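You operate a simulated robot arm through the tools that you are given. There is no shell and no other tool. Be economical: measure what you need, move in short steps, check, and stop when the job is done.

The job below is to be done with a simulated two-armed robot. You get a single attempt, and the scene is never put back.

Task
Put the blue locker card on the small grey table away on the loading bench. Put the black coil with the smallest size on its label from the small grey table on the front of the low steel table. Take the purple locker card and put it in the black tray. Count the drip bottles on the loading bench, then put as many of the white fuses from the loading bench on the small grey table. Take the red fuse and leave it on top of the green battery. Pull the fuse drawer open. Do these in any order. Set down upright: white fuse, red fuse.

It is judged by the outcome, as a careful person would: the job done as asked, and still so three seconds after it is handed in. It fails if anything else is knocked over, pushed out of place, dropped, spilled or broken.

Robot
Two 7-joint arms with fingered hands on one trunk, on a base that drives. Base frame: it is fixed to the floor where the robot stands at the start and does not move with it; the origin is under the middle of the robot, x ahead of it, y to its left, z up. Lengths are in mm, angles in degrees, forces in N, time in s.
The left shoulder is at the start at [70, 145, 1087], the right one opposite. With the tool pointing down near the work surface each hand reaches from about 380 to 780 mm from the robot's upright axis, wherever it stands, measured 20 degrees to its own side. Places, roughly: black coil [750, 0, 750]; black tray (24x20 cm) [-240, 2600, 800]; blue locker card [500, 0, 750]; drip bottle [500, 2750, 750]; front of the low steel table (21x148 cm) [-820, -1620, 620]; fuse drawer [7800, -4600, 900]; green battery [8000, -4250, 1000]; loading bench [200, 2700, 800]; purple locker card [250, 2500, 750]; red fuse [8250, -4250, 1000]; small grey table [600, 100, 700]; white fuse [-250, 2750, 750]. Payload 3.5 kg a hand.
The TCP of each hand is the grasp point between the finger pads, 25 mm short of the fingertips. In the tool frame z runs along the fingers and y along their closing line. Largest opening 88 mm; the body of the gripper starts 29 mm behind the TCP. The gripper is a hand of 4 fingers: y runs from the thumb to the fingers, the wrist lies at [-13, -97, -162] in the tool frame, and closing takes about 1.5 s.
Orientation is told as [roll, pitch, yaw] about the base's x, y, z axes, in that order, counted from this pose: with the fingers straight down and the wrist toward the robot, the tool's x, y and z point along [0, 1, 0], [1, 0, 0] and [0, 0, -1] of the base frame.

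Tools
- The arms move only by the tool step_arm. It takes "left_increments", "right_increments" or both (then of equal length, played together; a hand with none holds still); each is text: rows parted by semicolons, each of 6 numbers parted by spaces: the shift along the tool's x, y, z in units of 20 mm (1.0 is 20 mm), then the turn, a rotation vector about the tool's x, y, z in units of 4 degrees (1.0 is 4 degrees). In form: tx ty tz rx ry rz; .... A call has 1 to 12 rows; each row shifts and turns the commanded pose from where the row before left it, along the tool's axes as they then stand. "left_fingers" and "right_fingers" are, for a hand that has rows, the closure in counts, from 0 (fully open) to 255 (shut), set as the call begins (left out, the last holds). A call with a number of a shift or a turn outside -1 to 1 is refused whole. A row lasts 0.2 s, in which the tool goes at most 50 mm and 8.6 degrees; a call with a longer step from one row to the next is refused whole, and so is a gripper value outside its range. Where a pose cannot be reached the arm comes as near as it can. A force on the tool above 40 N (or 10 N above the force at the start of the call, whichever is more), or a blocked arm, ends the call early, and 0.2 s more pass. The fingers move at their own pace (about 45 mm/s each) and stop on an object; they squeeze with about 27 N. The grip force told is the motor's: it shows also when the fingers shut on nothing. Time passes only in rows, and 0.2 s behind the last, so rows that do not move let the fingers close. It gives the time, the measured TCP pose, the force on the tool (base axes), the opening and the grip force at its end, in the units of the frame above (readings bear some noise), with the torque about the TCP (base axes, N m) and any sound that the robot's microphone picked up.
- Cameras (640 x 400 px; columns grow to the right, rows downward): "scene" is now at [127.8, -2.2, 1384.9]; the picture's right is [-0.02, -1.00, 0.00], its down [-0.76, 0.01, -0.65] and it looks along [0.65, -0.01, -0.76] (base axes); focal length 264 px, centre (320, 200). "left" rides on the left gripper at [-64, -83, -98] in its tool frame; the picture's right is [-0.62, -0.37, 0.69], its down [0.71, -0.63, 0.30] and it looks along [0.32, 0.68, 0.65] (tool axes); focal length 265 px, centre (320, 200). "right" rides on the right gripper at [64, -83, -98] in its tool frame; the picture's right is [-0.62, 0.37, -0.69], its down [-0.71, -0.63, 0.30] and it looks along [-0.32, 0.68, 0.65] (tool axes); focal length 265 px, centre (320, 200). There is no depth. A picture from a camera that has moved, and an enlarged one, comes with that camera's place and axes in the base frame and with its lens.
- grab_frame(camera): a new picture of that camera. No time passes.
- raise_lower(by): slides the trunk up (or, below 0, down) by that many mm; the arms and the scene camera ride with it, the base frame stays. It gives what a move gives, with no picture.
- drive_base(legs): drives the robot by 1 to 6 legs, each [ahead, left, turn to the left] in mm, mm and degrees, along the robot's own axes; the way and the turn of a leg run together, so that a leg with both is an arc; at most 1500 mm and 180 degrees a leg. The arms and the cameras ride along, it lands a little off, and it stops where it bumps. It gives what a move gives.
- preshape(shape, hand): the hand has 4 fingers and takes this shape, open, in about a second: jaw (thumb against the fingers, like two jaws); tri (thumb and two fingers); tip (a fingertip pinch); poke (one finger out to press); point (the index stretched); flat (the hand flat); cup (the hand cupped); fist (a fist). The gripper value then closes the fingers along that shape, each until it touches; the sizes above hold for jaw. It gives what a move gives, with no picture.
- turn_head(pan, tilt): turns the head with the scene camera to pan (to the left, within 86 degrees either way) and tilt (down, from -29 to 69), counted from straight ahead of the robot. It gives what a move gives.
- enlarge(camera, box): a new picture of the part [left, top, right, bottom] of that camera's present view, enlarged. No time passes.
- job_done(): hands the job in; it is judged then, once.

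Work in short steps. Places have to be worked out from the pictures, the camera data and where the tool is seen: move nearer, look again, correct. Check each grasp and each placing, and mend what went wrong. You have 196 turns and 192 pictures in all, those below and enlarged ones among them. Open the grippers and draw the arms clear of the work before you hand the job in, unless the task says otherwise; then end with one line.

The tools are called as a command line: name --argument value ..., lists and objects as JSON in quotes. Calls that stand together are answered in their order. step_arm: Moves the arms, as the interface text tells. Its arguments: {"type":"object","properties":{"left_increments":{"type":"string"},"left_fingers":{"type":"number"},"right_increments":{"type":"string"},"right_fingers":{"type":"number"}},"required":[]} The other tools are called the same way: raise_lower (by) slides the trunk up or down; preshape (shape, hand) gives the hand a shape; drive_base (legs) drives the base; turn_head (pan, tilt) turns the head that bears the scene camera; grab_frame (camera) takes a picture; enlarge (camera, box) takes an enlarged picture of a part of a camera's view; job_done () hands the job in.

At the start:

```text
time: 0.0
left_tcp_pos: [467.4, 207.8, 1041.7]
left_tcp_rot: [0.0, 0.0, 0.0]
left_wrist_force: [-0.3, 0.3, -0.8]
left_torque: [0.02, 0.01, 0.03]
left_gripper_width: 87.4
left_grasp_force: 0.1
left_shape: jaw
right_tcp_pos: [549.1, -166.2, 1070.9]
right_tcp_rot: [0.0, 0.0, 0.0]
right_wrist_force: [0.7, 0.3, 0.7]
right_torque: [-0.03, 0.01, 0.0]
right_gripper_width: 87.5
right_grasp_force: 0.0
right_shape: jaw
trunk travel left (down, up): [-650.0, 190.0]
robot x, y, heading: [0.9, 1.1, 0.0]
head pan, tilt: [-1.1, 49.8]
```

scene: 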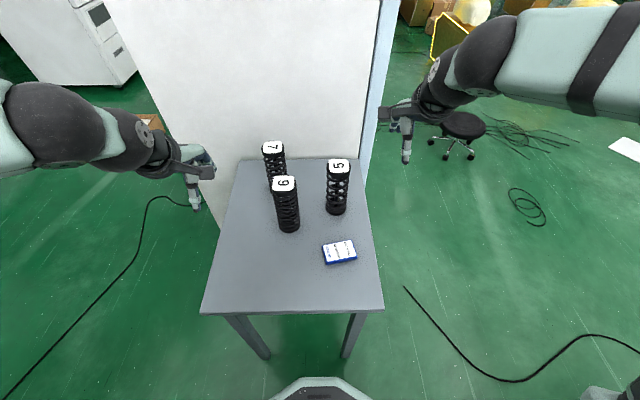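
right: 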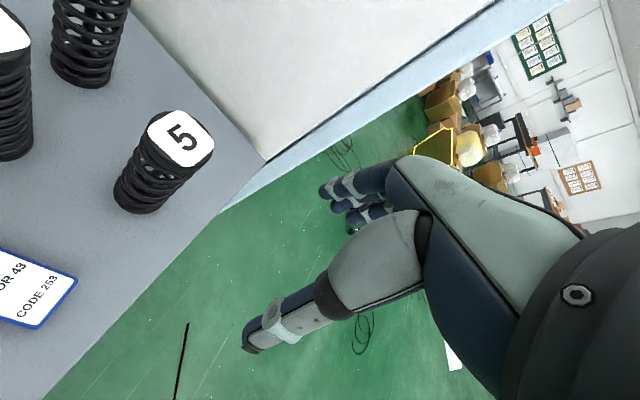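
left: 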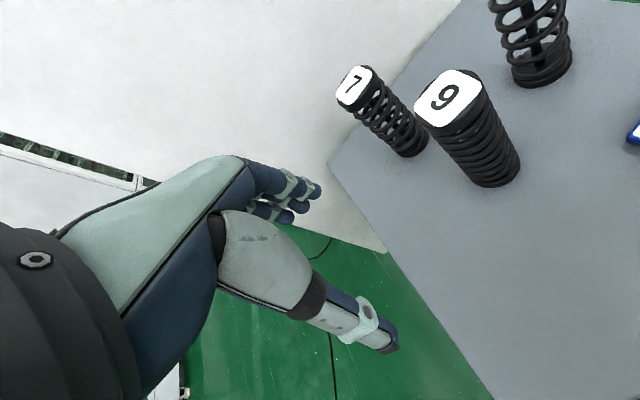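

I judge the coil labelled 5 to be at about [614,-58], top z≈948, and the blue card near [467,-59] with the table top near z 775. I'll enlarge both views to refine these.

enlarge --camera "scene" --box '[240, 130, 400, 280]'

enlarge --camera "right" --box '[0, 60, 240, 350]'

```text
2.67 times, centred on (320, 205) of scene
camera zoom: at [127.8, -2.2, 1384.9], right [-0.02, -1.0, 0.0], down [-0.76, 0.01, -0.65], along [0.65, -0.01, -0.76], focal length 705 px, centre (320, 187)
```

zoom: 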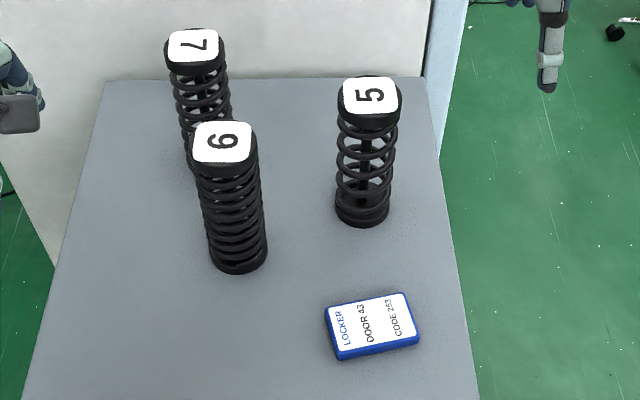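

```text
1.38 times, centred on (120, 205) of right
camera zoom: at [465.6, -103.3, 1169.7], right [0.37, -0.62, 0.69], down [-0.63, -0.71, -0.3], along [0.68, -0.32, -0.65], focal length 366 px, centre (596, 193)
```

zoom: 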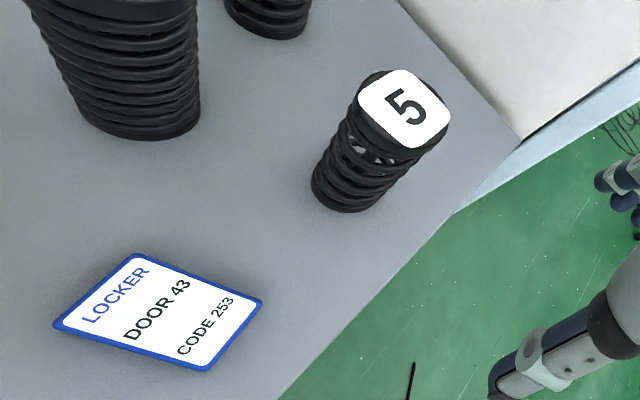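

The card's top centre comes out at [474,-56,775], turned about 12° and roughly 80x57 mm. The coil 5 top is at [627,-59,930]. I'll shift the base slightly right so the left hand can take the card comfortably.

drive_base --legs '[[0, -70, 0]]'

```text
time: 1.0
left_tcp_pos: [468.3, 139.6, 1040.0]
left_tcp_rot: [-0.1, 0.0, 0.1]
left_wrist_force: [0.7, -0.2, 1.0]
left_torque: [-0.02, -0.03, 0.0]
left_gripper_width: 87.7
left_grasp_force: 0.1
left_shape: jaw
right_tcp_pos: [550.1, -236.0, 1071.3]
right_tcp_rot: [-0.1, 0.0, 0.0]
right_wrist_force: [-0.7, 0.4, 0.5]
right_torque: [0.0, 0.0, 0.0]
right_gripper_width: 87.2
right_grasp_force: 0.0
right_shape: jaw
trunk travel left (down, up): [-650.0, 190.0]
robot x, y, heading: [-1.1, -68.3, -0.1]
head pan, tilt: [-1.1, 49.8]
```

Moving the left hand over the card at a hover height.

step_arm --left_increments "-.985 .03 .9 0 0 0;-.985 .03 .9 0 0 0;-.985 .03 .9 0 0 0;-.985 .03 .9 0 0 0;-.985 .03 .9 0 0 0;-.985 .03 .9 0 0 0;-.985 .03 .9 0 0 0;-.985 .03 .9 0 0 0;-.985 .03 .9 0 0 0;-.985 .03 .9 0 0 0;0 0 0 0 0 -1;0 0 0 0 0 -1" --left_fingers 0

step_arm --left_increments "0 0 0 0 0 -1;0 0 0 0 0 0"

grab_frame --camera "left"

grab_frame --camera "scene"

```text
time: 3.6
left_tcp_pos: [474.3, -59.9, 859.8]
left_tcp_rot: [0.0, 0.0, 7.9]
left_wrist_force: [0.4, -1.0, 0.5]
left_torque: [0.02, 0.03, -0.02]
left_gripper_width: 87.9
left_grasp_force: 0.1
left_shape: jaw
right_tcp_pos: [549.5, -237.8, 1072.2]
right_tcp_rot: [0.0, 0.0, 0.0]
right_wrist_force: [-0.3, -0.7, -0.4]
right_torque: [0.01, 0.04, -0.02]
right_gripper_width: 88.0
right_grasp_force: 0.0
right_shape: jaw
trunk travel left (down, up): [-650.0, 190.0]
robot x, y, heading: [-2.1, -69.6, -0.1]
head pan, tilt: [-1.1, 49.8]
```

```text
time: 4.2
left_tcp_pos: [473.4, -61.4, 860.1]
left_tcp_rot: [-0.1, 0.1, 12.1]
left_wrist_force: [-0.4, -0.3, -0.9]
left_torque: [0.01, 0.0, 0.0]
left_gripper_width: 87.8
left_grasp_force: 0.0
left_shape: jaw
right_tcp_pos: [549.7, -237.6, 1071.7]
right_tcp_rot: [0.0, 0.0, 0.0]
right_wrist_force: [0.6, 0.4, -0.2]
right_torque: [-0.01, -0.01, 0.0]
right_gripper_width: 87.8
right_grasp_force: 0.0
right_shape: jaw
trunk travel left (down, up): [-650.0, 190.0]
robot x, y, heading: [5.3, -68.8, 0.1]
head pan, tilt: [-1.1, 49.8]
```

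```text
186 pictures are left
camera left: at [405.3, -139.8, 959.7], right [-0.23, -0.69, -0.69], down [-0.77, 0.57, -0.3], along [0.6, 0.46, -0.66], focal length 265 px, centre (320, 200)
```

left: 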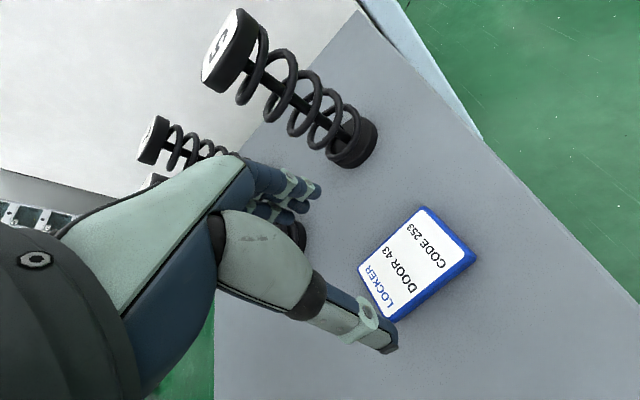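

```text
185 pictures are left
camera scene: at [127.9, -71.9, 1384.8], right [-0.02, -1.0, 0.0], down [-0.76, 0.02, -0.65], along [0.65, -0.01, -0.76], focal length 264 px, centre (320, 200)
```

scene: 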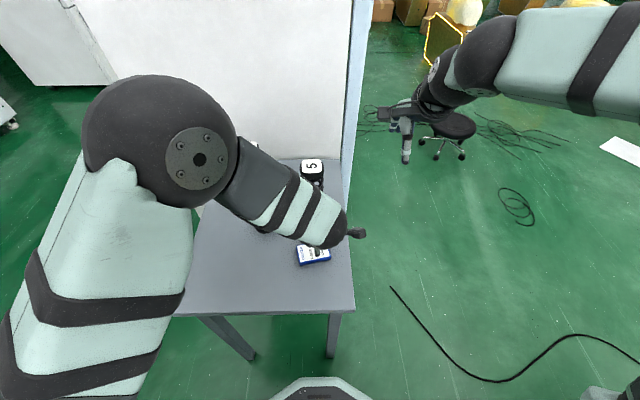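

The card is under the hand, within about 10 mm along its long side. I'll nudge sideways and descend to z≈791, then look before closing.

step_arm --left_increments "-.25 0 1 0 0 0;0 0 1 0 0 0;0 0 .8 0 0 0;0 0 .6 0 0 0;0 0 0 0 0 0"

grab_frame --camera "left"

```text
time: 5.4
left_tcp_pos: [475.2, -62.1, 794.6]
left_tcp_rot: [-0.4, 0.2, 12.6]
left_wrist_force: [-0.5, 0.0, -0.3]
left_torque: [0.0, -0.06, -0.01]
left_gripper_width: 87.4
left_grasp_force: 0.1
left_shape: jaw
right_tcp_pos: [549.4, -237.8, 1071.2]
right_tcp_rot: [0.0, 0.0, 0.0]
right_wrist_force: [-1.1, 0.2, -0.2]
right_torque: [-0.03, 0.01, 0.0]
right_gripper_width: 87.5
right_grasp_force: 0.2
right_shape: jaw
trunk travel left (down, up): [-650.0, 190.0]
robot x, y, heading: [1.1, -71.7, -0.3]
head pan, tilt: [-1.1, 49.8]
```

```text
184 pictures are left
camera left: at [408.6, -141.8, 894.5], right [-0.23, -0.69, -0.69], down [-0.77, 0.56, -0.31], along [0.59, 0.46, -0.66], focal length 265 px, centre (320, 200)
```

left: 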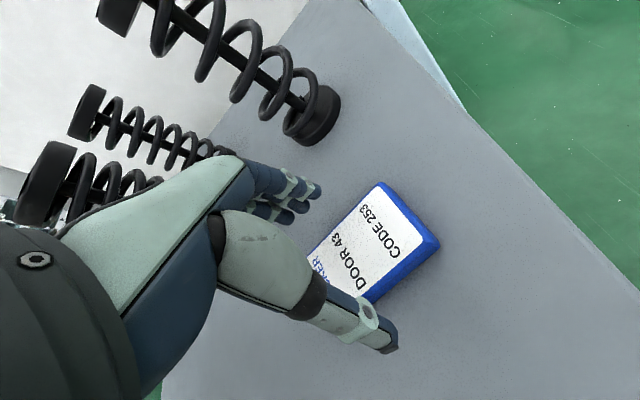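

The hand straddles the card. I'll go down 4 mm more and close.

step_arm --left_increments "0 0 .2 0 0 0;0 0 0 0 0 0"

step_arm --left_increments "0 0 0 0 0 0;0 0 0 0 0 0;0 0 0 0 0 0;0 0 0 0 0 0;0 0 0 0 0 0;0 0 0 0 0 0;0 0 0 0 0 0" --left_fingers 255

grab_frame --camera "left"

```text
time: 6.0
left_tcp_pos: [476.1, -63.2, 790.5]
left_tcp_rot: [-0.3, 0.1, 12.5]
left_wrist_force: [-0.3, 0.1, -0.6]
left_torque: [-0.01, 0.02, 0.02]
left_gripper_width: 87.6
left_grasp_force: 0.0
left_shape: jaw
right_tcp_pos: [549.2, -238.5, 1071.1]
right_tcp_rot: [-0.1, 0.0, -0.1]
right_wrist_force: [-1.0, -0.4, 0.1]
right_torque: [0.01, 0.04, 0.0]
right_gripper_width: 87.5
right_grasp_force: 0.1
right_shape: jaw
trunk travel left (down, up): [-650.0, 190.0]
robot x, y, heading: [1.9, -68.1, -0.4]
head pan, tilt: [-1.1, 49.8]
```

```text
time: 7.6
left_tcp_pos: [475.9, -64.0, 791.9]
left_tcp_rot: [-0.4, 0.1, 12.5]
left_wrist_force: [-0.6, 0.1, 0.6]
left_torque: [0.04, 0.06, -0.04]
left_gripper_width: 0.0
left_grasp_force: 27.2
left_shape: jaw
right_tcp_pos: [551.5, -237.6, 1070.5]
right_tcp_rot: [0.0, 0.0, -0.1]
right_wrist_force: [-0.9, -0.3, -0.2]
right_torque: [-0.03, 0.01, 0.0]
right_gripper_width: 87.5
right_grasp_force: 0.0
right_shape: jaw
trunk travel left (down, up): [-650.0, 190.0]
robot x, y, heading: [1.0, -68.7, -0.1]
head pan, tilt: [-1.1, 49.8]
```

```text
183 pictures are left
camera left: at [407.7, -142.7, 890.7], right [-0.23, -0.69, -0.69], down [-0.77, 0.56, -0.31], along [0.6, 0.46, -0.66], focal length 265 px, centre (320, 200)
```

left: 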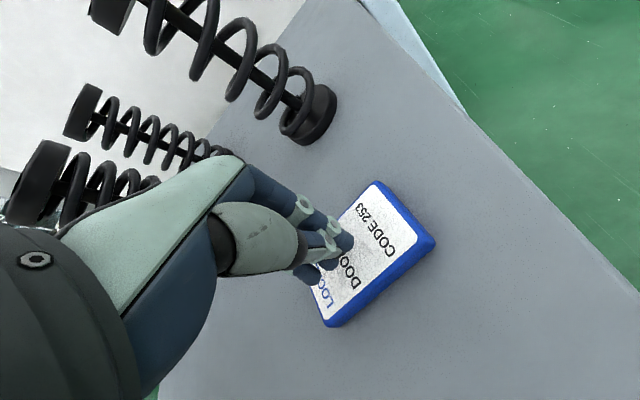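

The fingers shut above the card, so the card and table sit lower than I judged, probably near z 755. I'll reopen, shift 4 mm ahead and go lower in small steps.

step_arm --left_increments "0 0 0 0 0 0;0 0 0 0 0 0;0 0 0 0 0 0;0 0 0 0 0 0;0 0 0 0 0 0;0 0 0 0 0 0;0 .2 .2 0 0 0;0 0 .2 0 0 0;0 0 0 0 0 0" --left_fingers 0

enlarge --camera "left" --box '[200, 140, 480, 380]'

```text
time: 9.6
left_tcp_pos: [479.5, -62.9, 782.4]
left_tcp_rot: [-0.1, 0.1, 12.2]
left_wrist_force: [0.2, -0.2, 0.0]
left_torque: [0.03, -0.02, 0.0]
left_gripper_width: 87.9
left_grasp_force: 0.0
left_shape: jaw
right_tcp_pos: [549.4, -239.4, 1070.5]
right_tcp_rot: [0.0, 0.0, 0.0]
right_wrist_force: [0.7, -0.3, -1.2]
right_torque: [0.0, -0.01, 0.02]
right_gripper_width: 87.8
right_grasp_force: 0.1
right_shape: jaw
trunk travel left (down, up): [-650.0, 190.0]
robot x, y, heading: [-6.5, -68.6, -0.1]
head pan, tilt: [-1.1, 49.8]
```

```text
1.67 times, centred on (340, 260) of left
camera zoom: at [410.4, -142.5, 881.8], right [-0.23, -0.69, -0.69], down [-0.77, 0.56, -0.31], along [0.6, 0.46, -0.65], focal length 442 px, centre (287, 100)
```

zoom: 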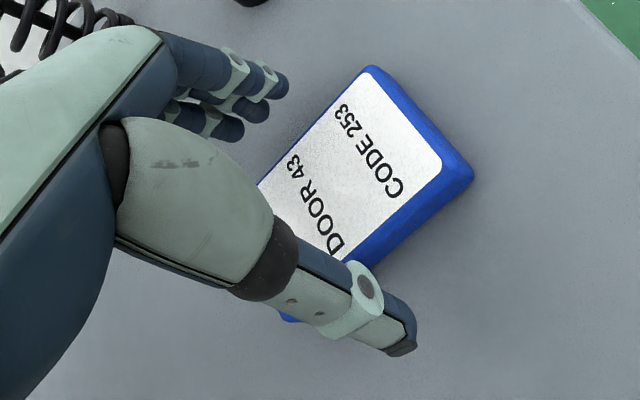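

Parallax puts the card's top at about z 758 and the table near 745. I'll lower 9 mm and check the force.

step_arm --left_increments "0 0 .25 0 0 0;0 0 .2 0 0 0;0 0 0 0 0 0"

enlarge --camera "left" --box '[200, 140, 480, 380]'

```text
time: 10.4
left_tcp_pos: [476.4, -64.2, 773.1]
left_tcp_rot: [0.1, 0.0, 11.9]
left_wrist_force: [0.0, -0.1, -0.2]
left_torque: [-0.01, 0.0, 0.0]
left_gripper_width: 87.8
left_grasp_force: 0.3
left_shape: jaw
right_tcp_pos: [549.3, -237.1, 1070.9]
right_tcp_rot: [0.0, 0.1, 0.0]
right_wrist_force: [0.5, 0.2, -0.3]
right_torque: [0.04, -0.01, 0.0]
right_gripper_width: 87.6
right_grasp_force: 0.1
right_shape: jaw
trunk travel left (down, up): [-650.0, 190.0]
robot x, y, heading: [-1.3, -71.0, 0.1]
head pan, tilt: [-1.1, 49.8]
```

```text
1.67 times, centred on (340, 260) of left
camera zoom: at [408.4, -144.1, 871.7], right [-0.23, -0.68, -0.69], down [-0.76, 0.57, -0.3], along [0.6, 0.46, -0.65], focal length 442 px, centre (287, 100)
```

zoom: 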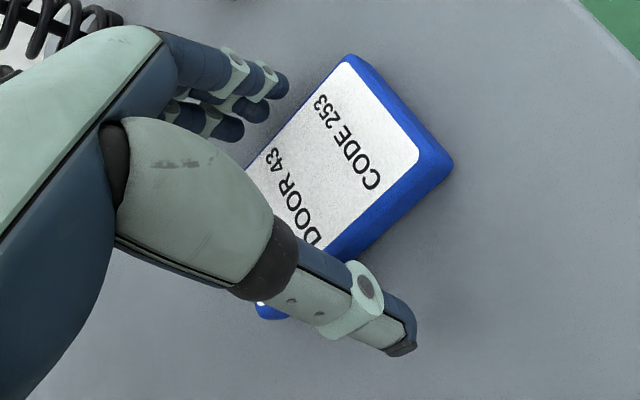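

Consistent: card top z≈758, fingertips now about 748. Closing.

step_arm --left_increments "0 0 0 0 0 0;0 0 0 0 0 0;0 0 0 0 0 0;0 0 0 0 0 0;0 0 0 0 0 0;0 0 0 0 0 0;0 0 0 0 0 0" --left_fingers 255

enlarge --camera "left" --box '[200, 140, 480, 380]'

```text
time: 12.0
left_tcp_pos: [477.8, -64.4, 773.6]
left_tcp_rot: [0.1, 0.0, 12.0]
left_wrist_force: [0.2, -0.4, 0.2]
left_torque: [0.01, 0.04, 0.02]
left_gripper_width: 49.8
left_grasp_force: 26.3
left_shape: jaw
right_tcp_pos: [549.8, -238.5, 1070.4]
right_tcp_rot: [0.0, 0.0, 0.0]
right_wrist_force: [0.5, 0.8, -0.6]
right_torque: [-0.01, -0.01, 0.03]
right_gripper_width: 87.7
right_grasp_force: 0.1
right_shape: jaw
trunk travel left (down, up): [-650.0, 190.0]
robot x, y, heading: [-0.5, -71.9, -0.2]
head pan, tilt: [-1.1, 49.8]
```

```text
1.67 times, centred on (340, 260) of left
camera zoom: at [408.7, -144.3, 872.4], right [-0.23, -0.68, -0.69], down [-0.76, 0.57, -0.3], along [0.6, 0.46, -0.65], focal length 442 px, centre (287, 100)
```

zoom: 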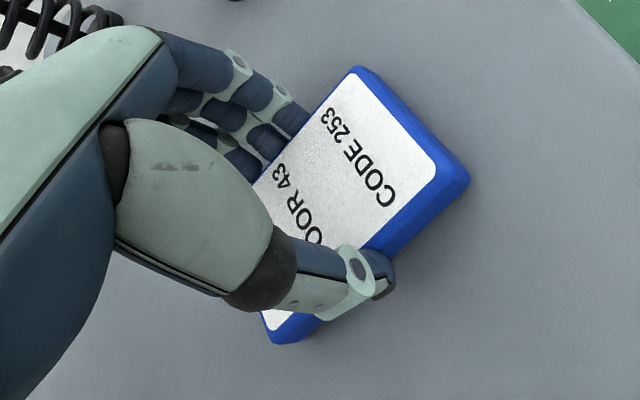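

Card gripped (50 mm, 26 N). Lifting it straight up, then drawing it to the left.

step_arm --left_increments "0 0 -1 0 0 0;0 0 -1 0 0 0;0 0 -1 0 0 0;0 0 -1 0 0 0;0 0 -1 0 0 0;0 0 -1 0 0 0;0 0 -1 0 0 0;0 0 -1 0 0 0;0 0 -1 0 0 0;0 0 -1 0 0 0;0 0 -1 0 0 0;0 0 -1 0 0 0"

step_arm --left_increments "1 0 0 0 0 0;1 0 0 0 0 0;1 0 0 0 0 0;1 0 0 0 0 0;1 0 0 0 0 0;1 0 0 0 0 0;1 0 0 0 0 0;1 0 0 0 0 0;1 0 0 0 0 0;1 0 0 0 0 0;1 0 0 0 0 0;1 0 0 0 0 0"

grab_frame --camera "left"

grab_frame --camera "right"

grab_frame --camera "scene"

```text
time: 14.6
left_tcp_pos: [478.2, -63.8, 1012.9]
left_tcp_rot: [0.0, 0.0, 11.9]
left_wrist_force: [-0.6, -0.3, -0.9]
left_torque: [0.01, 0.03, 0.01]
left_gripper_width: 49.5
left_grasp_force: 27.1
left_shape: jaw
right_tcp_pos: [549.1, -237.4, 1070.3]
right_tcp_rot: [0.1, 0.0, 0.0]
right_wrist_force: [-0.7, -0.2, 0.2]
right_torque: [0.03, 0.0, 0.02]
right_gripper_width: 87.4
right_grasp_force: 0.2
right_shape: jaw
trunk travel left (down, up): [-650.0, 190.0]
robot x, y, heading: [2.9, -68.4, -0.1]
head pan, tilt: [-1.1, 49.8]
```

```text
time: 17.2
left_tcp_pos: [427.1, 171.5, 1013.0]
left_tcp_rot: [-0.2, 0.0, 12.0]
left_wrist_force: [-0.4, 0.2, 0.0]
left_torque: [-0.05, 0.01, 0.01]
left_gripper_width: 49.8
left_grasp_force: 26.7
left_shape: jaw
right_tcp_pos: [549.8, -236.5, 1071.4]
right_tcp_rot: [0.0, 0.0, 0.0]
right_wrist_force: [0.5, 0.1, 0.0]
right_torque: [-0.03, -0.01, 0.01]
right_gripper_width: 87.7
right_grasp_force: 0.1
right_shape: jaw
trunk travel left (down, up): [-650.0, 190.0]
robot x, y, heading: [3.1, -71.5, 0.1]
head pan, tilt: [-1.1, 49.8]
```

```text
179 pictures are left
camera left: at [359.7, 91.9, 1112.7], right [-0.23, -0.68, -0.69], down [-0.76, 0.57, -0.31], along [0.6, 0.46, -0.65], focal length 265 px, centre (320, 200)
```

left: 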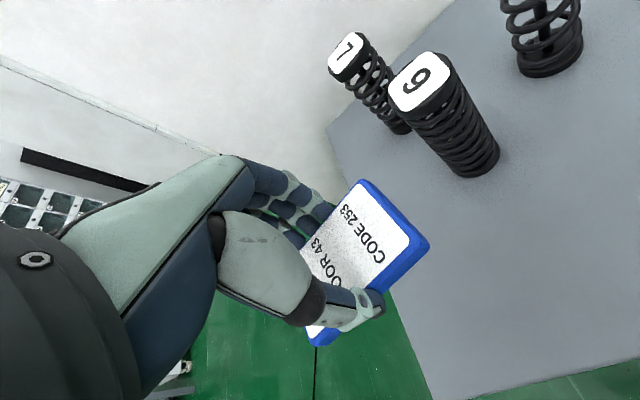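

```text
178 pictures are left
camera right: at [465.2, -171.5, 1170.0], right [0.37, -0.62, 0.69], down [-0.63, -0.71, -0.3], along [0.68, -0.33, -0.65], focal length 265 px, centre (320, 200)
```

right: 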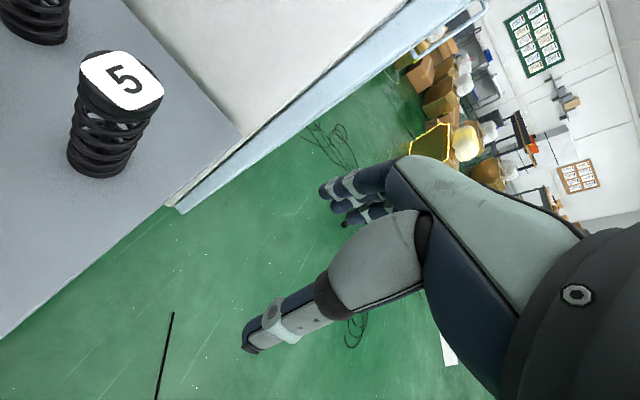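

```text
177 pictures are left
camera scene: at [127.6, -70.0, 1384.9], right [-0.02, -1.0, 0.0], down [-0.76, 0.01, -0.65], along [0.65, -0.01, -0.76], focal length 264 px, centre (320, 200)
```

scene: 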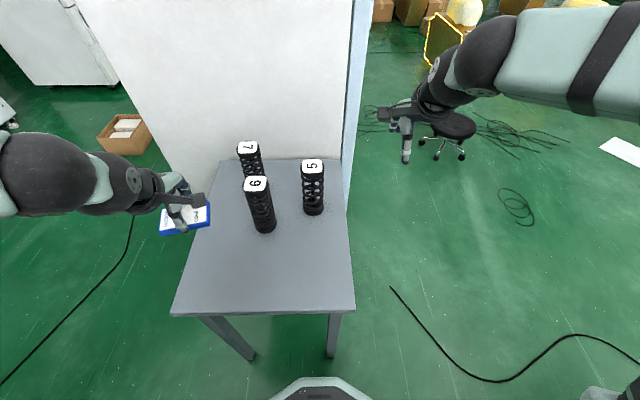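

Re-triangulating with the right camera puts the coil 5 top at about [638,-57,910]. Bringing the right hand to a hover above it.

step_arm --right_increments ".9 .435 .4 0 0 0;.9 .435 .4 0 0 0;.9 .435 .4 0 0 0;.9 .435 .4 0 0 0;.9 .435 .4 0 0 0;.9 .435 .4 0 0 0;.9 .435 .4 0 0 0;.9 .435 .4 0 0 0;.9 .435 .4 0 0 0;.9 .435 .4 0 0 0;0 0 0 0 0 0" --right_fingers 0

grab_frame --camera "right"

grab_frame --camera "left"

```text
time: 19.6
left_tcp_pos: [428.3, 168.9, 1014.9]
left_tcp_rot: [0.0, -0.1, 12.1]
left_wrist_force: [0.3, -0.2, 0.0]
left_torque: [0.03, 0.03, 0.0]
left_gripper_width: 49.5
left_grasp_force: 27.0
left_shape: jaw
right_tcp_pos: [637.3, -58.1, 990.8]
right_tcp_rot: [0.0, -0.1, -0.1]
right_wrist_force: [0.5, -0.1, 0.5]
right_torque: [-0.01, 0.01, 0.0]
right_gripper_width: 87.4
right_grasp_force: 0.1
right_shape: jaw
trunk travel left (down, up): [-650.0, 190.0]
robot x, y, heading: [0.8, -70.1, -0.2]
head pan, tilt: [-1.1, 49.8]
```

```text
176 pictures are left
camera right: at [552.4, 7.0, 1089.6], right [0.37, -0.62, 0.69], down [-0.63, -0.71, -0.3], along [0.68, -0.32, -0.65], focal length 265 px, centre (320, 200)
```

right: 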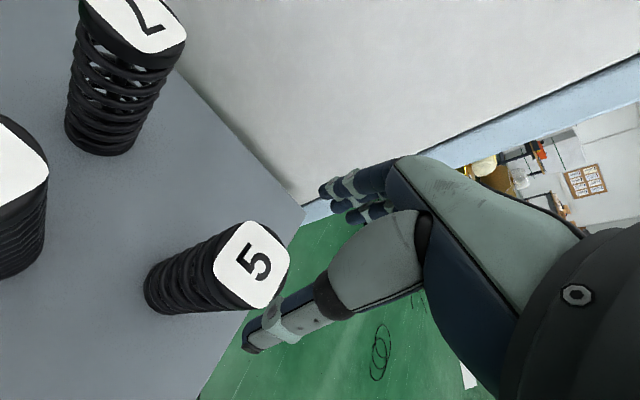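

```text
175 pictures are left
camera left: at [359.6, 89.6, 1113.2], right [-0.23, -0.68, -0.69], down [-0.76, 0.57, -0.3], along [0.6, 0.46, -0.65], focal length 265 px, centre (320, 200)
```

left: 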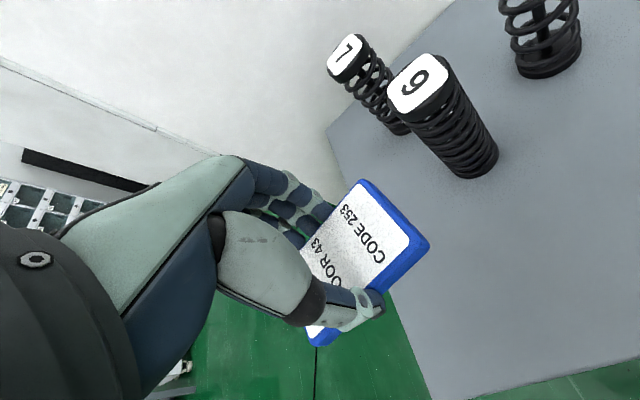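

The label triangulates to [637,-58,911], right under the hand. Descending to z≈893 and closing on the cap.

step_arm --right_increments "0 0 1 0 0 0;0 0 1 0 0 0;0 0 1 0 0 0;0 0 1 0 0 0;0 0 .9 0 0 0;0 0 0 0 0 0"

grab_frame --camera "right"

```text
time: 21.0
left_tcp_pos: [428.6, 169.8, 1014.1]
left_tcp_rot: [0.0, -0.1, 11.9]
left_wrist_force: [0.1, 0.5, -0.5]
left_torque: [0.03, -0.01, -0.03]
left_gripper_width: 49.5
left_grasp_force: 26.5
left_shape: jaw
right_tcp_pos: [638.0, -56.8, 894.9]
right_tcp_rot: [0.1, -0.2, 0.0]
right_wrist_force: [1.3, 1.0, 4.2]
right_torque: [-0.02, -0.02, -0.02]
right_gripper_width: 88.0
right_grasp_force: 0.0
right_shape: jaw
trunk travel left (down, up): [-650.0, 190.0]
robot x, y, heading: [0.8, -67.8, -0.4]
head pan, tilt: [-1.1, 49.8]
```

```text
174 pictures are left
camera right: at [553.5, 8.5, 993.3], right [0.37, -0.62, 0.69], down [-0.63, -0.71, -0.31], along [0.69, -0.32, -0.65], focal length 265 px, centre (320, 200)
```

right: 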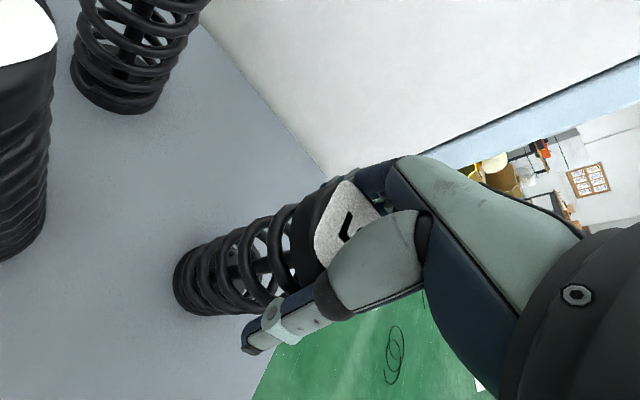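

There's a slight 4 N upward contact, likely the palm on the cap. I'll raise 5 mm and close.

step_arm --right_increments "0 0 -.25 0 0 0;0 0 0 0 0 0"

step_arm --right_increments "0 0 0 0 0 0;0 0 0 0 0 0;0 0 0 0 0 0;0 0 0 0 0 0;0 0 0 0 0 0;0 0 0 0 0 0;0 0 0 0 0 0" --right_fingers 255

grab_frame --camera "right"

```text
time: 21.6
left_tcp_pos: [428.6, 170.0, 1014.7]
left_tcp_rot: [0.0, 0.0, 12.0]
left_wrist_force: [-0.7, 0.8, -0.5]
left_torque: [-0.01, 0.01, 0.0]
left_gripper_width: 49.9
left_grasp_force: 26.3
left_shape: jaw
right_tcp_pos: [636.6, -55.8, 896.9]
right_tcp_rot: [0.1, 0.1, 0.0]
right_wrist_force: [0.4, 0.0, 0.1]
right_torque: [-0.04, -0.01, 0.04]
right_gripper_width: 88.0
right_grasp_force: 0.0
right_shape: jaw
trunk travel left (down, up): [-650.0, 190.0]
robot x, y, heading: [-4.8, -66.8, -0.1]
head pan, tilt: [-1.1, 49.8]
```

```text
time: 23.2
left_tcp_pos: [428.6, 168.6, 1012.9]
left_tcp_rot: [0.0, 0.1, 12.0]
left_wrist_force: [0.2, -0.6, -0.5]
left_torque: [0.02, 0.02, -0.02]
left_gripper_width: 49.8
left_grasp_force: 27.6
left_shape: jaw
right_tcp_pos: [637.1, -56.6, 897.0]
right_tcp_rot: [0.1, 0.0, 0.0]
right_wrist_force: [-0.3, 0.2, 0.1]
right_torque: [-0.02, -0.03, -0.01]
right_gripper_width: 63.4
right_grasp_force: 27.0
right_shape: jaw
trunk travel left (down, up): [-650.0, 190.0]
robot x, y, heading: [2.8, -73.5, -0.2]
head pan, tilt: [-1.1, 49.8]
```

```text
173 pictures are left
camera right: at [553.0, 8.4, 997.0], right [0.37, -0.62, 0.69], down [-0.63, -0.71, -0.3], along [0.68, -0.32, -0.65], focal length 265 px, centre (320, 200)
```

right: 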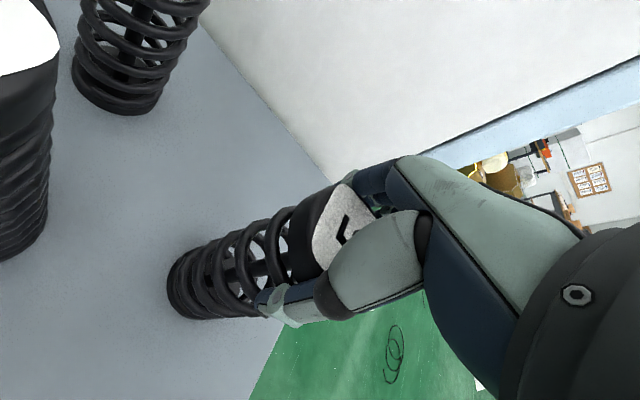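

Coil gripped (63 mm). Lifting, then moving it right and clear.

step_arm --right_increments "0 0 -.5 0 0 0;0 0 -1 0 0 0;0 0 -1 0 0 0;0 0 -1 0 0 0;0 0 -1 0 0 0;0 0 -1 0 0 0;0 0 -1 0 0 0;0 0 -1 0 0 0;0 0 -1 0 0 0;0 0 -1 0 0 0;0 0 -.5 0 0 0"

step_arm --right_increments "-1 -.6 0 0 0 0;-1 -.6 0 0 0 0;-1 -.6 0 0 0 0;-1 -.6 0 0 0 0;-1 -.6 0 0 0 0;-1 -.6 0 0 0 0;-1 -.6 0 0 0 0;-1 -.6 0 0 0 0;-1 -.6 0 0 0 0;-1 -.6 0 0 0 0"

turn_head --pan 80 --tilt 25

grab_frame --camera "scene"

turn_head --pan -80 --tilt 25

grab_frame --camera "scene"

```text
time: 25.6
left_tcp_pos: [429.2, 171.2, 1013.3]
left_tcp_rot: [-0.1, 0.0, 12.0]
left_wrist_force: [-0.6, 0.4, -0.2]
left_torque: [-0.03, -0.01, -0.02]
left_gripper_width: 49.9
left_grasp_force: 26.9
left_shape: jaw
right_tcp_pos: [639.8, -59.0, 1097.0]
right_tcp_rot: [0.0, 0.1, -0.2]
right_wrist_force: [0.5, -0.4, -2.1]
right_torque: [0.02, 0.01, 0.02]
right_gripper_width: 63.2
right_grasp_force: 26.9
right_shape: jaw
trunk travel left (down, up): [-650.0, 190.0]
robot x, y, heading: [0.6, -70.8, -0.2]
head pan, tilt: [-1.1, 49.8]
```

```text
time: 27.8
left_tcp_pos: [427.6, 169.1, 1014.5]
left_tcp_rot: [0.0, 0.0, 12.0]
left_wrist_force: [-0.1, -0.2, -0.7]
left_torque: [-0.01, -0.03, 0.0]
left_gripper_width: 49.8
left_grasp_force: 26.5
left_shape: jaw
right_tcp_pos: [516.1, -259.6, 1097.1]
right_tcp_rot: [0.1, -0.1, -0.1]
right_wrist_force: [-0.4, -0.4, -2.2]
right_torque: [0.0, 0.0, -0.01]
right_gripper_width: 62.9
right_grasp_force: 27.2
right_shape: jaw
trunk travel left (down, up): [-650.0, 190.0]
robot x, y, heading: [0.4, -68.2, 0.2]
head pan, tilt: [-1.1, 49.8]
```

```text
time: 29.4
left_tcp_pos: [430.3, 168.5, 1014.4]
left_tcp_rot: [-0.1, 0.1, 12.1]
left_wrist_force: [-0.6, -0.9, -0.2]
left_torque: [-0.01, -0.02, 0.03]
left_gripper_width: 49.6
left_grasp_force: 26.5
left_shape: jaw
right_tcp_pos: [517.8, -258.1, 1097.8]
right_tcp_rot: [-0.1, 0.1, 0.1]
right_wrist_force: [0.6, -0.7, -1.9]
right_torque: [0.01, -0.03, 0.02]
right_gripper_width: 63.1
right_grasp_force: 26.8
right_shape: jaw
trunk travel left (down, up): [-650.0, 190.0]
robot x, y, heading: [3.5, -65.1, -0.0]
head pan, tilt: [80.0, 25.0]
```

```text
172 pictures are left
camera scene: at [67.1, 20.2, 1422.1], right [0.98, -0.18, 0.0], down [-0.07, -0.42, -0.91], along [0.16, 0.89, -0.42], focal length 264 px, centre (320, 200)
```

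scene: 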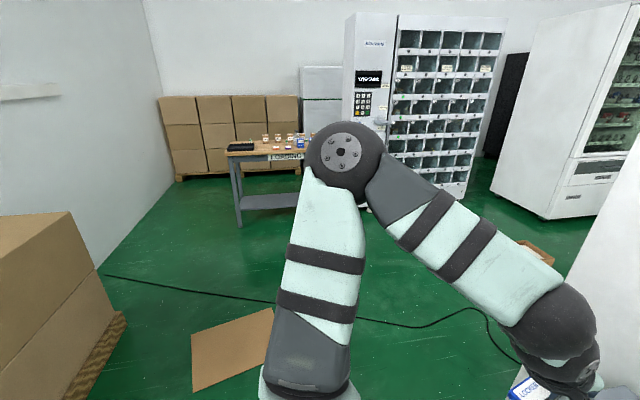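

```text
time: 31.8
left_tcp_pos: [428.5, 168.2, 1015.3]
left_tcp_rot: [-0.1, -0.1, 12.0]
left_wrist_force: [-1.1, -0.8, -0.4]
left_torque: [0.0, -0.02, 0.0]
left_gripper_width: 49.7
left_grasp_force: 26.7
left_shape: jaw
right_tcp_pos: [517.6, -258.6, 1096.0]
right_tcp_rot: [-0.1, 0.0, 0.0]
right_wrist_force: [0.5, 0.9, -0.5]
right_torque: [0.01, 0.02, 0.0]
right_gripper_width: 62.9
right_grasp_force: 26.7
right_shape: jaw
trunk travel left (down, up): [-650.0, 190.0]
robot x, y, heading: [0.2, -67.6, -0.0]
head pan, tilt: [-80.0, 25.0]
```

```text
171 pictures are left
camera scene: at [66.8, -161.2, 1422.1], right [-0.98, -0.17, 0.0], down [-0.07, 0.42, -0.91], along [0.16, -0.89, -0.42], focal length 264 px, centre (320, 200)
```

scene: 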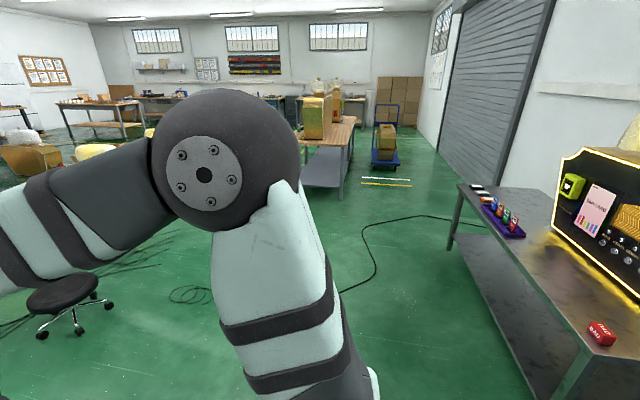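

Both objects are held. The low steel table is to my right rear, with its front edge around x -650 to -750, a red block near [-750,-930] and a purple tray near [-770,-1760], leaving free space around y -1300. I'll drive there with the coil.

drive_base --legs '[[-50, -650, 0], [-50, -650, 0], [0, 0, -90], [0, 0, -90]]'

turn_head --pan 0 --tilt 45

grab_frame --camera "scene"

```text
time: 46.4
left_tcp_pos: [-515.9, -1651.9, 1014.6]
left_tcp_rot: [0.0, 0.1, -166.8]
left_wrist_force: [0.6, 0.3, -0.4]
left_torque: [-0.01, -0.01, 0.02]
left_gripper_width: 49.0
left_grasp_force: 26.8
left_shape: jaw
right_tcp_pos: [-615.0, -1226.0, 1097.3]
right_tcp_rot: [0.0, 0.0, -178.8]
right_wrist_force: [0.2, -0.8, -2.1]
right_torque: [-0.02, 0.02, -0.01]
right_gripper_width: 62.1
right_grasp_force: 26.7
right_shape: jaw
trunk travel left (down, up): [-650.0, 190.0]
robot x, y, heading: [-91.5, -1404.5, -178.7]
head pan, tilt: [-80.0, 25.0]
```

```text
time: 48.0
left_tcp_pos: [-516.9, -1653.0, 1014.8]
left_tcp_rot: [0.0, 0.0, -166.8]
left_wrist_force: [0.2, -0.5, -0.5]
left_torque: [0.03, 0.02, -0.02]
left_gripper_width: 49.0
left_grasp_force: 26.7
left_shape: jaw
right_tcp_pos: [-614.3, -1225.6, 1096.5]
right_tcp_rot: [0.0, 0.0, -178.8]
right_wrist_force: [0.1, 0.1, -1.6]
right_torque: [0.02, 0.03, 0.01]
right_gripper_width: 62.3
right_grasp_force: 26.9
right_shape: jaw
trunk travel left (down, up): [-650.0, 190.0]
robot x, y, heading: [-95.3, -1403.9, -178.7]
head pan, tilt: [0.0, 45.0]
```

```text
170 pictures are left
camera scene: at [-224.4, -1407.3, 1391.5], right [-0.02, 1.0, 0.0], down [0.71, 0.01, -0.71], along [-0.71, -0.01, -0.71], focal length 264 px, centre (320, 200)
```

scene: 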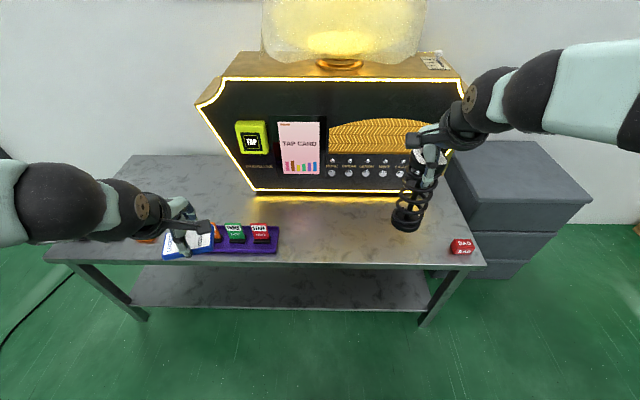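

The front strip between the purple tray and the red block is free around [-820,-1270]. I'll drive 100 mm closer, lower the trunk 150 mm, and check the height with a picture.

drive_base --legs '[[100, 0, -1.3]]'

raise_lower --by -150

step_arm --right_increments ".4 .9 0 0 0 0;.4 .9 0 0 0 0;.4 .9 0 0 0 0;.4 .9 0 0 0 0;.4 .9 0 0 0 0;0 0 0 0 0 0"

grab_frame --camera "scene"

grab_frame --camera "right"

```text
time: 49.1
left_tcp_pos: [-618.2, -1643.7, 1014.5]
left_tcp_rot: [0.0, 0.0, -168.1]
left_wrist_force: [0.0, 0.4, -0.5]
left_torque: [-0.03, -0.02, 0.0]
left_gripper_width: 49.1
left_grasp_force: 27.1
left_shape: jaw
right_tcp_pos: [-707.4, -1215.3, 1097.4]
right_tcp_rot: [0.0, 0.0, 179.9]
right_wrist_force: [-0.4, 0.0, -1.8]
right_torque: [-0.03, -0.03, -0.01]
right_gripper_width: 62.3
right_grasp_force: 27.0
right_shape: jaw
trunk travel left (down, up): [-650.0, 190.0]
robot x, y, heading: [-188.6, -1402.9, 179.8]
head pan, tilt: [0.0, 45.0]
```

```text
time: 50.9
left_tcp_pos: [-619.5, -1643.0, 863.4]
left_tcp_rot: [0.0, 0.0, -168.1]
left_wrist_force: [-0.3, 0.2, -0.9]
left_torque: [-0.03, 0.02, 0.02]
left_gripper_width: 49.2
left_grasp_force: 26.6
left_shape: jaw
right_tcp_pos: [-708.6, -1215.6, 946.3]
right_tcp_rot: [0.0, 0.0, 179.9]
right_wrist_force: [-0.6, -0.6, -1.3]
right_torque: [-0.04, -0.01, 0.01]
right_gripper_width: 61.9
right_grasp_force: 27.8
right_shape: jaw
trunk travel left (down, up): [-500.0, 340.0]
robot x, y, heading: [-191.3, -1407.8, 179.9]
head pan, tilt: [0.0, 45.0]
```

```text
time: 52.2
left_tcp_pos: [-619.1, -1643.4, 863.7]
left_tcp_rot: [-0.1, -0.1, -168.0]
left_wrist_force: [0.5, -0.9, -0.5]
left_torque: [0.02, 0.02, 0.03]
left_gripper_width: 49.2
left_grasp_force: 27.2
left_shape: jaw
right_tcp_pos: [-798.9, -1257.2, 945.9]
right_tcp_rot: [0.1, 0.0, 179.9]
right_wrist_force: [0.1, 0.2, -2.3]
right_torque: [-0.01, 0.02, 0.0]
right_gripper_width: 61.9
right_grasp_force: 27.3
right_shape: jaw
trunk travel left (down, up): [-500.0, 340.0]
robot x, y, heading: [-190.0, -1408.0, 179.8]
head pan, tilt: [0.0, 45.0]
```

```text
169 pictures are left
camera scene: at [-321.9, -1405.1, 1241.5], right [0.0, 1.0, 0.0], down [0.71, 0.0, -0.71], along [-0.71, 0.0, -0.71], focal length 264 px, centre (320, 200)
```

scene: 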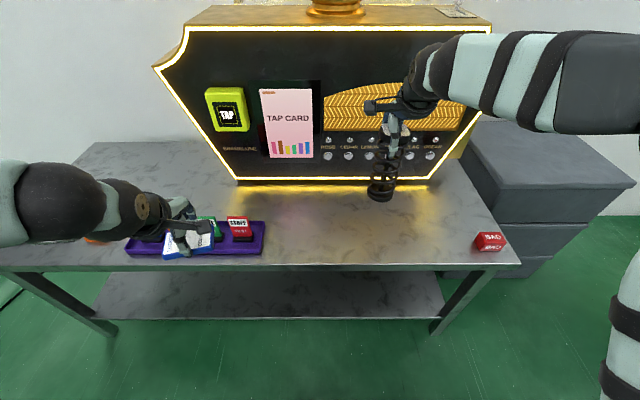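

```text
168 pictures are left
camera right: at [-716.7, -1321.1, 1045.5], right [-0.37, 0.62, 0.69], down [0.63, 0.71, -0.3], along [-0.68, 0.33, -0.65], focal length 265 px, centre (320, 200)
```

right: 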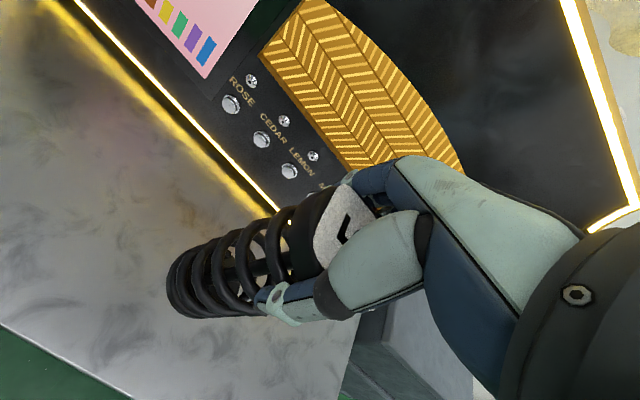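

Coil is over the front strip. I'll lower it 120 mm, then check visually the remaining gap.

step_arm --right_increments "0 .1 1 0 0 0;0 .1 1 0 0 0;0 .1 1 0 0 0;0 .1 1 0 0 0;0 .1 1 0 0 0;0 .1 1 0 0 0;0 0 0 0 0 0"

grab_frame --camera "scene"

grab_frame --camera "right"

```text
time: 53.9
left_tcp_pos: [-619.6, -1643.8, 863.8]
left_tcp_rot: [0.0, 0.0, -168.2]
left_wrist_force: [0.7, 0.4, -0.6]
left_torque: [-0.05, 0.0, -0.01]
left_gripper_width: 49.4
left_grasp_force: 26.8
left_shape: jaw
right_tcp_pos: [-812.8, -1255.6, 828.8]
right_tcp_rot: [0.0, -0.1, 179.9]
right_wrist_force: [0.2, 1.0, -0.6]
right_torque: [0.02, 0.01, -0.01]
right_gripper_width: 62.1
right_grasp_force: 26.9
right_shape: jaw
trunk travel left (down, up): [-500.0, 340.0]
robot x, y, heading: [-190.4, -1404.7, 179.7]
head pan, tilt: [0.0, 45.0]
```

```text
167 pictures are left
camera scene: at [-321.9, -1405.3, 1241.5], right [0.0, 1.0, 0.0], down [0.71, 0.0, -0.71], along [-0.71, 0.0, -0.71], focal length 264 px, centre (320, 200)
```

scene: 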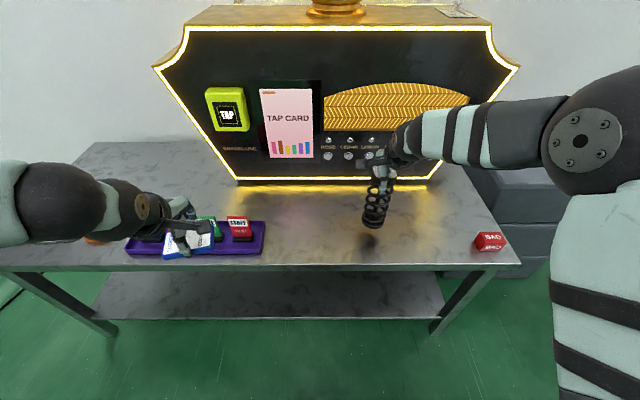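

```text
166 pictures are left
camera right: at [-729.6, -1320.4, 928.2], right [-0.37, 0.62, 0.69], down [0.63, 0.71, -0.3], along [-0.68, 0.33, -0.65], focal length 265 px, centre (320, 200)
```

right: 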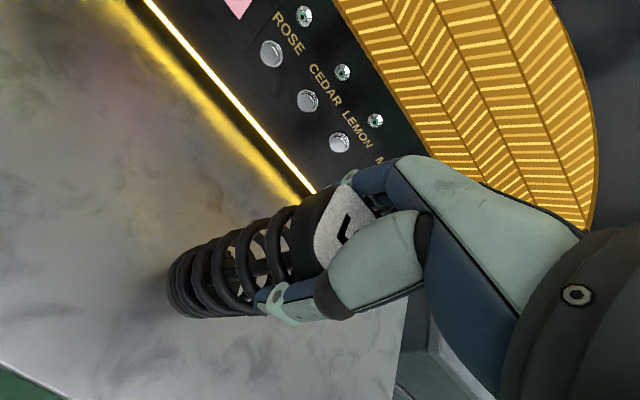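

A contact shadow is visible below the coil; the gap looks like 50–100 mm. Lowering 50 mm more and re-checking.

step_arm --right_increments "0 0 1 0 0 0;0 0 1 0 0 0;0 0 .5 0 0 0;0 0 0 0 0 0"

enlarge --camera "scene" --box '[300, 140, 460, 280]'

```text
time: 54.9
left_tcp_pos: [-619.5, -1643.3, 864.7]
left_tcp_rot: [0.0, 0.0, -168.1]
left_wrist_force: [0.0, 1.0, -0.5]
left_torque: [0.02, 0.0, -0.02]
left_gripper_width: 49.1
left_grasp_force: 26.8
left_shape: jaw
right_tcp_pos: [-810.6, -1253.9, 778.4]
right_tcp_rot: [0.0, 0.1, 179.9]
right_wrist_force: [-0.1, 0.9, 1.1]
right_torque: [0.02, 0.03, 0.04]
right_gripper_width: 62.0
right_grasp_force: 26.4
right_shape: jaw
trunk travel left (down, up): [-500.0, 340.0]
robot x, y, heading: [-190.9, -1404.5, 179.8]
head pan, tilt: [0.0, 45.0]
```

```text
2.86 times, centred on (380, 210) of scene
camera zoom: at [-322.1, -1405.3, 1241.5], right [0.0, 1.0, 0.0], down [0.71, 0.0, -0.71], along [-0.71, 0.0, -0.71], focal length 756 px, centre (149, 171)
```

zoom: 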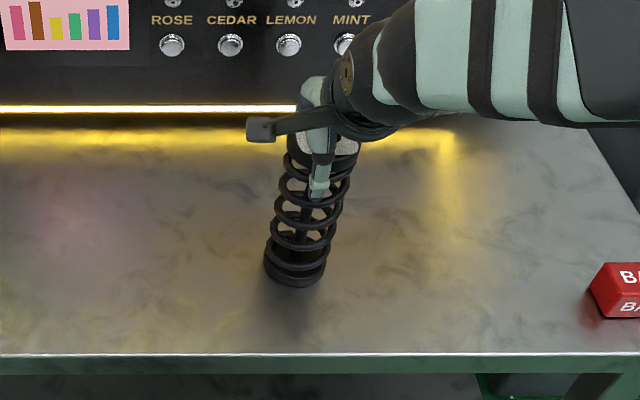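

Bottom is near z 626 and close to the surface. Feeling downward in small steps.

step_arm --right_increments "0 0 .2 0 0 0;0 0 0 0 0 0"

step_arm --right_increments "0 0 .2 0 0 0;0 0 0 0 0 0"

enlarge --camera "scene" --box '[300, 140, 460, 280]'

```text
time: 55.5
left_tcp_pos: [-617.7, -1643.6, 866.2]
left_tcp_rot: [-0.1, -0.1, -168.1]
left_wrist_force: [0.1, -1.4, -0.2]
left_torque: [0.01, -0.02, -0.02]
left_gripper_width: 48.9
left_grasp_force: 27.0
left_shape: jaw
right_tcp_pos: [-808.6, -1256.2, 776.4]
right_tcp_rot: [-0.1, -0.4, 179.9]
right_wrist_force: [1.2, -3.0, 12.6]
right_torque: [0.11, 0.14, 0.01]
right_gripper_width: 61.7
right_grasp_force: 26.3
right_shape: jaw
trunk travel left (down, up): [-500.0, 340.0]
robot x, y, heading: [-190.9, -1403.0, 179.8]
head pan, tilt: [0.0, 45.0]
```

```text
time: 56.0
left_tcp_pos: [-616.6, -1643.3, 865.8]
left_tcp_rot: [-0.2, -0.3, -168.0]
left_wrist_force: [0.4, -0.7, -0.5]
left_torque: [0.03, 0.01, 0.0]
left_gripper_width: 49.0
left_grasp_force: 26.8
left_shape: jaw
right_tcp_pos: [-810.2, -1257.6, 776.5]
right_tcp_rot: [0.1, -0.7, 179.9]
right_wrist_force: [0.9, -5.8, 28.5]
right_torque: [0.07, 0.24, 0.05]
right_gripper_width: 60.7
right_grasp_force: 27.1
right_shape: jaw
trunk travel left (down, up): [-500.0, 340.0]
robot x, y, heading: [-187.5, -1408.6, 180.0]
head pan, tilt: [0.0, 45.0]
```

```text
2.86 times, centred on (380, 210) of scene
camera zoom: at [-317.1, -1407.2, 1242.3], right [0.0, 1.0, 0.0], down [0.7, 0.0, -0.71], along [-0.71, 0.0, -0.7], focal length 756 px, centre (149, 171)
```

zoom: 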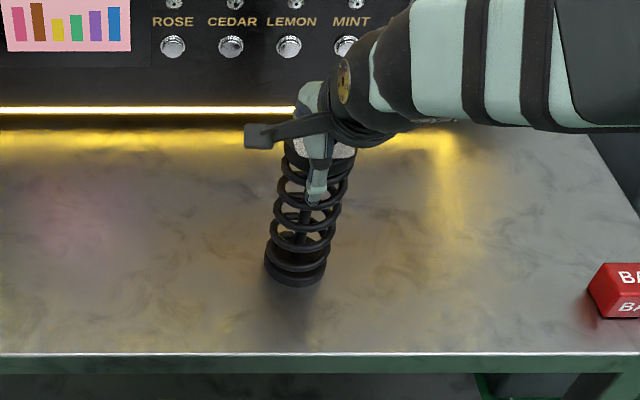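

Contact confirmed (28 N). Relieving by 7 mm, then opening.

step_arm --right_increments "0 0 -.35 0 0 0;0 0 0 0 0 0"

step_arm --right_increments "0 0 0 0 0 0;0 0 0 0 0 0;0 0 0 0 0 0;0 0 0 0 0 0;0 0 0 0 0 0" --right_fingers 0

step_arm --right_increments "0 0 -.5 0 0 0;0 0 -1 0 0 0;0 0 -1 0 0 0;0 0 -1 0 0 0;0 0 -1 0 0 0;0 0 -1 0 0 0;0 0 -1 0 0 0;0 0 -1 0 0 0;0 0 -1 0 0 0"

grab_frame --camera "scene"

```text
time: 56.6
left_tcp_pos: [-618.7, -1644.3, 865.2]
left_tcp_rot: [-0.1, -0.1, -168.1]
left_wrist_force: [-0.3, 0.5, -0.2]
left_torque: [-0.01, 0.01, -0.03]
left_gripper_width: 49.3
left_grasp_force: 26.9
left_shape: jaw
right_tcp_pos: [-811.1, -1256.6, 776.7]
right_tcp_rot: [-0.1, 0.0, 179.9]
right_wrist_force: [-0.7, -2.2, 12.8]
right_torque: [0.07, 0.4, 0.08]
right_gripper_width: 60.9
right_grasp_force: 27.4
right_shape: jaw
trunk travel left (down, up): [-500.0, 340.0]
robot x, y, heading: [-190.5, -1399.2, 179.8]
head pan, tilt: [0.0, 45.0]
```

```text
time: 57.9
left_tcp_pos: [-619.8, -1643.0, 864.7]
left_tcp_rot: [0.0, -0.1, -168.1]
left_wrist_force: [-0.3, 0.2, 0.4]
left_torque: [-0.01, -0.05, 0.01]
left_gripper_width: 49.3
left_grasp_force: 27.0
left_shape: jaw
right_tcp_pos: [-810.6, -1255.5, 776.1]
right_tcp_rot: [0.1, 0.1, 180.0]
right_wrist_force: [1.1, -0.1, 0.6]
right_torque: [0.02, -0.02, -0.01]
right_gripper_width: 88.0
right_grasp_force: 0.0
right_shape: jaw
trunk travel left (down, up): [-500.0, 340.0]
robot x, y, heading: [-190.9, -1402.8, 179.9]
head pan, tilt: [0.0, 45.0]
```

```text
time: 59.9
left_tcp_pos: [-620.1, -1643.0, 865.1]
left_tcp_rot: [0.0, 0.0, -168.0]
left_wrist_force: [0.9, 1.0, -1.1]
left_torque: [-0.02, -0.02, -0.03]
left_gripper_width: 49.3
left_grasp_force: 26.9
left_shape: jaw
right_tcp_pos: [-809.6, -1254.7, 946.3]
right_tcp_rot: [0.0, 0.0, 179.9]
right_wrist_force: [-0.1, 0.2, 0.6]
right_torque: [0.0, 0.0, 0.02]
right_gripper_width: 87.9
right_grasp_force: 0.2
right_shape: jaw
trunk travel left (down, up): [-500.0, 340.0]
robot x, y, heading: [-190.3, -1402.1, 179.8]
head pan, tilt: [0.0, 45.0]
```

```text
163 pictures are left
camera scene: at [-321.6, -1405.3, 1241.5], right [0.0, 1.0, 0.0], down [0.71, 0.0, -0.71], along [-0.71, 0.0, -0.71], focal length 264 px, centre (320, 200)
```

scene: 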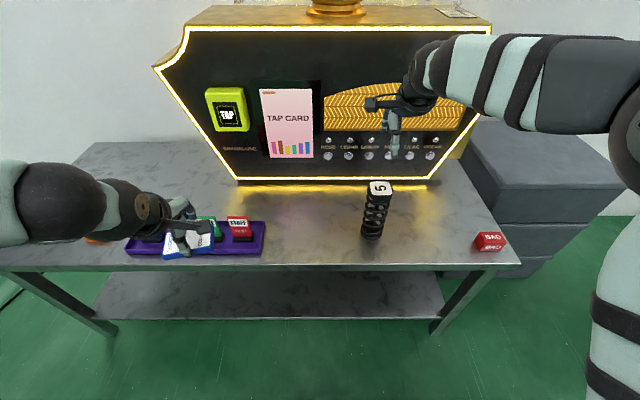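

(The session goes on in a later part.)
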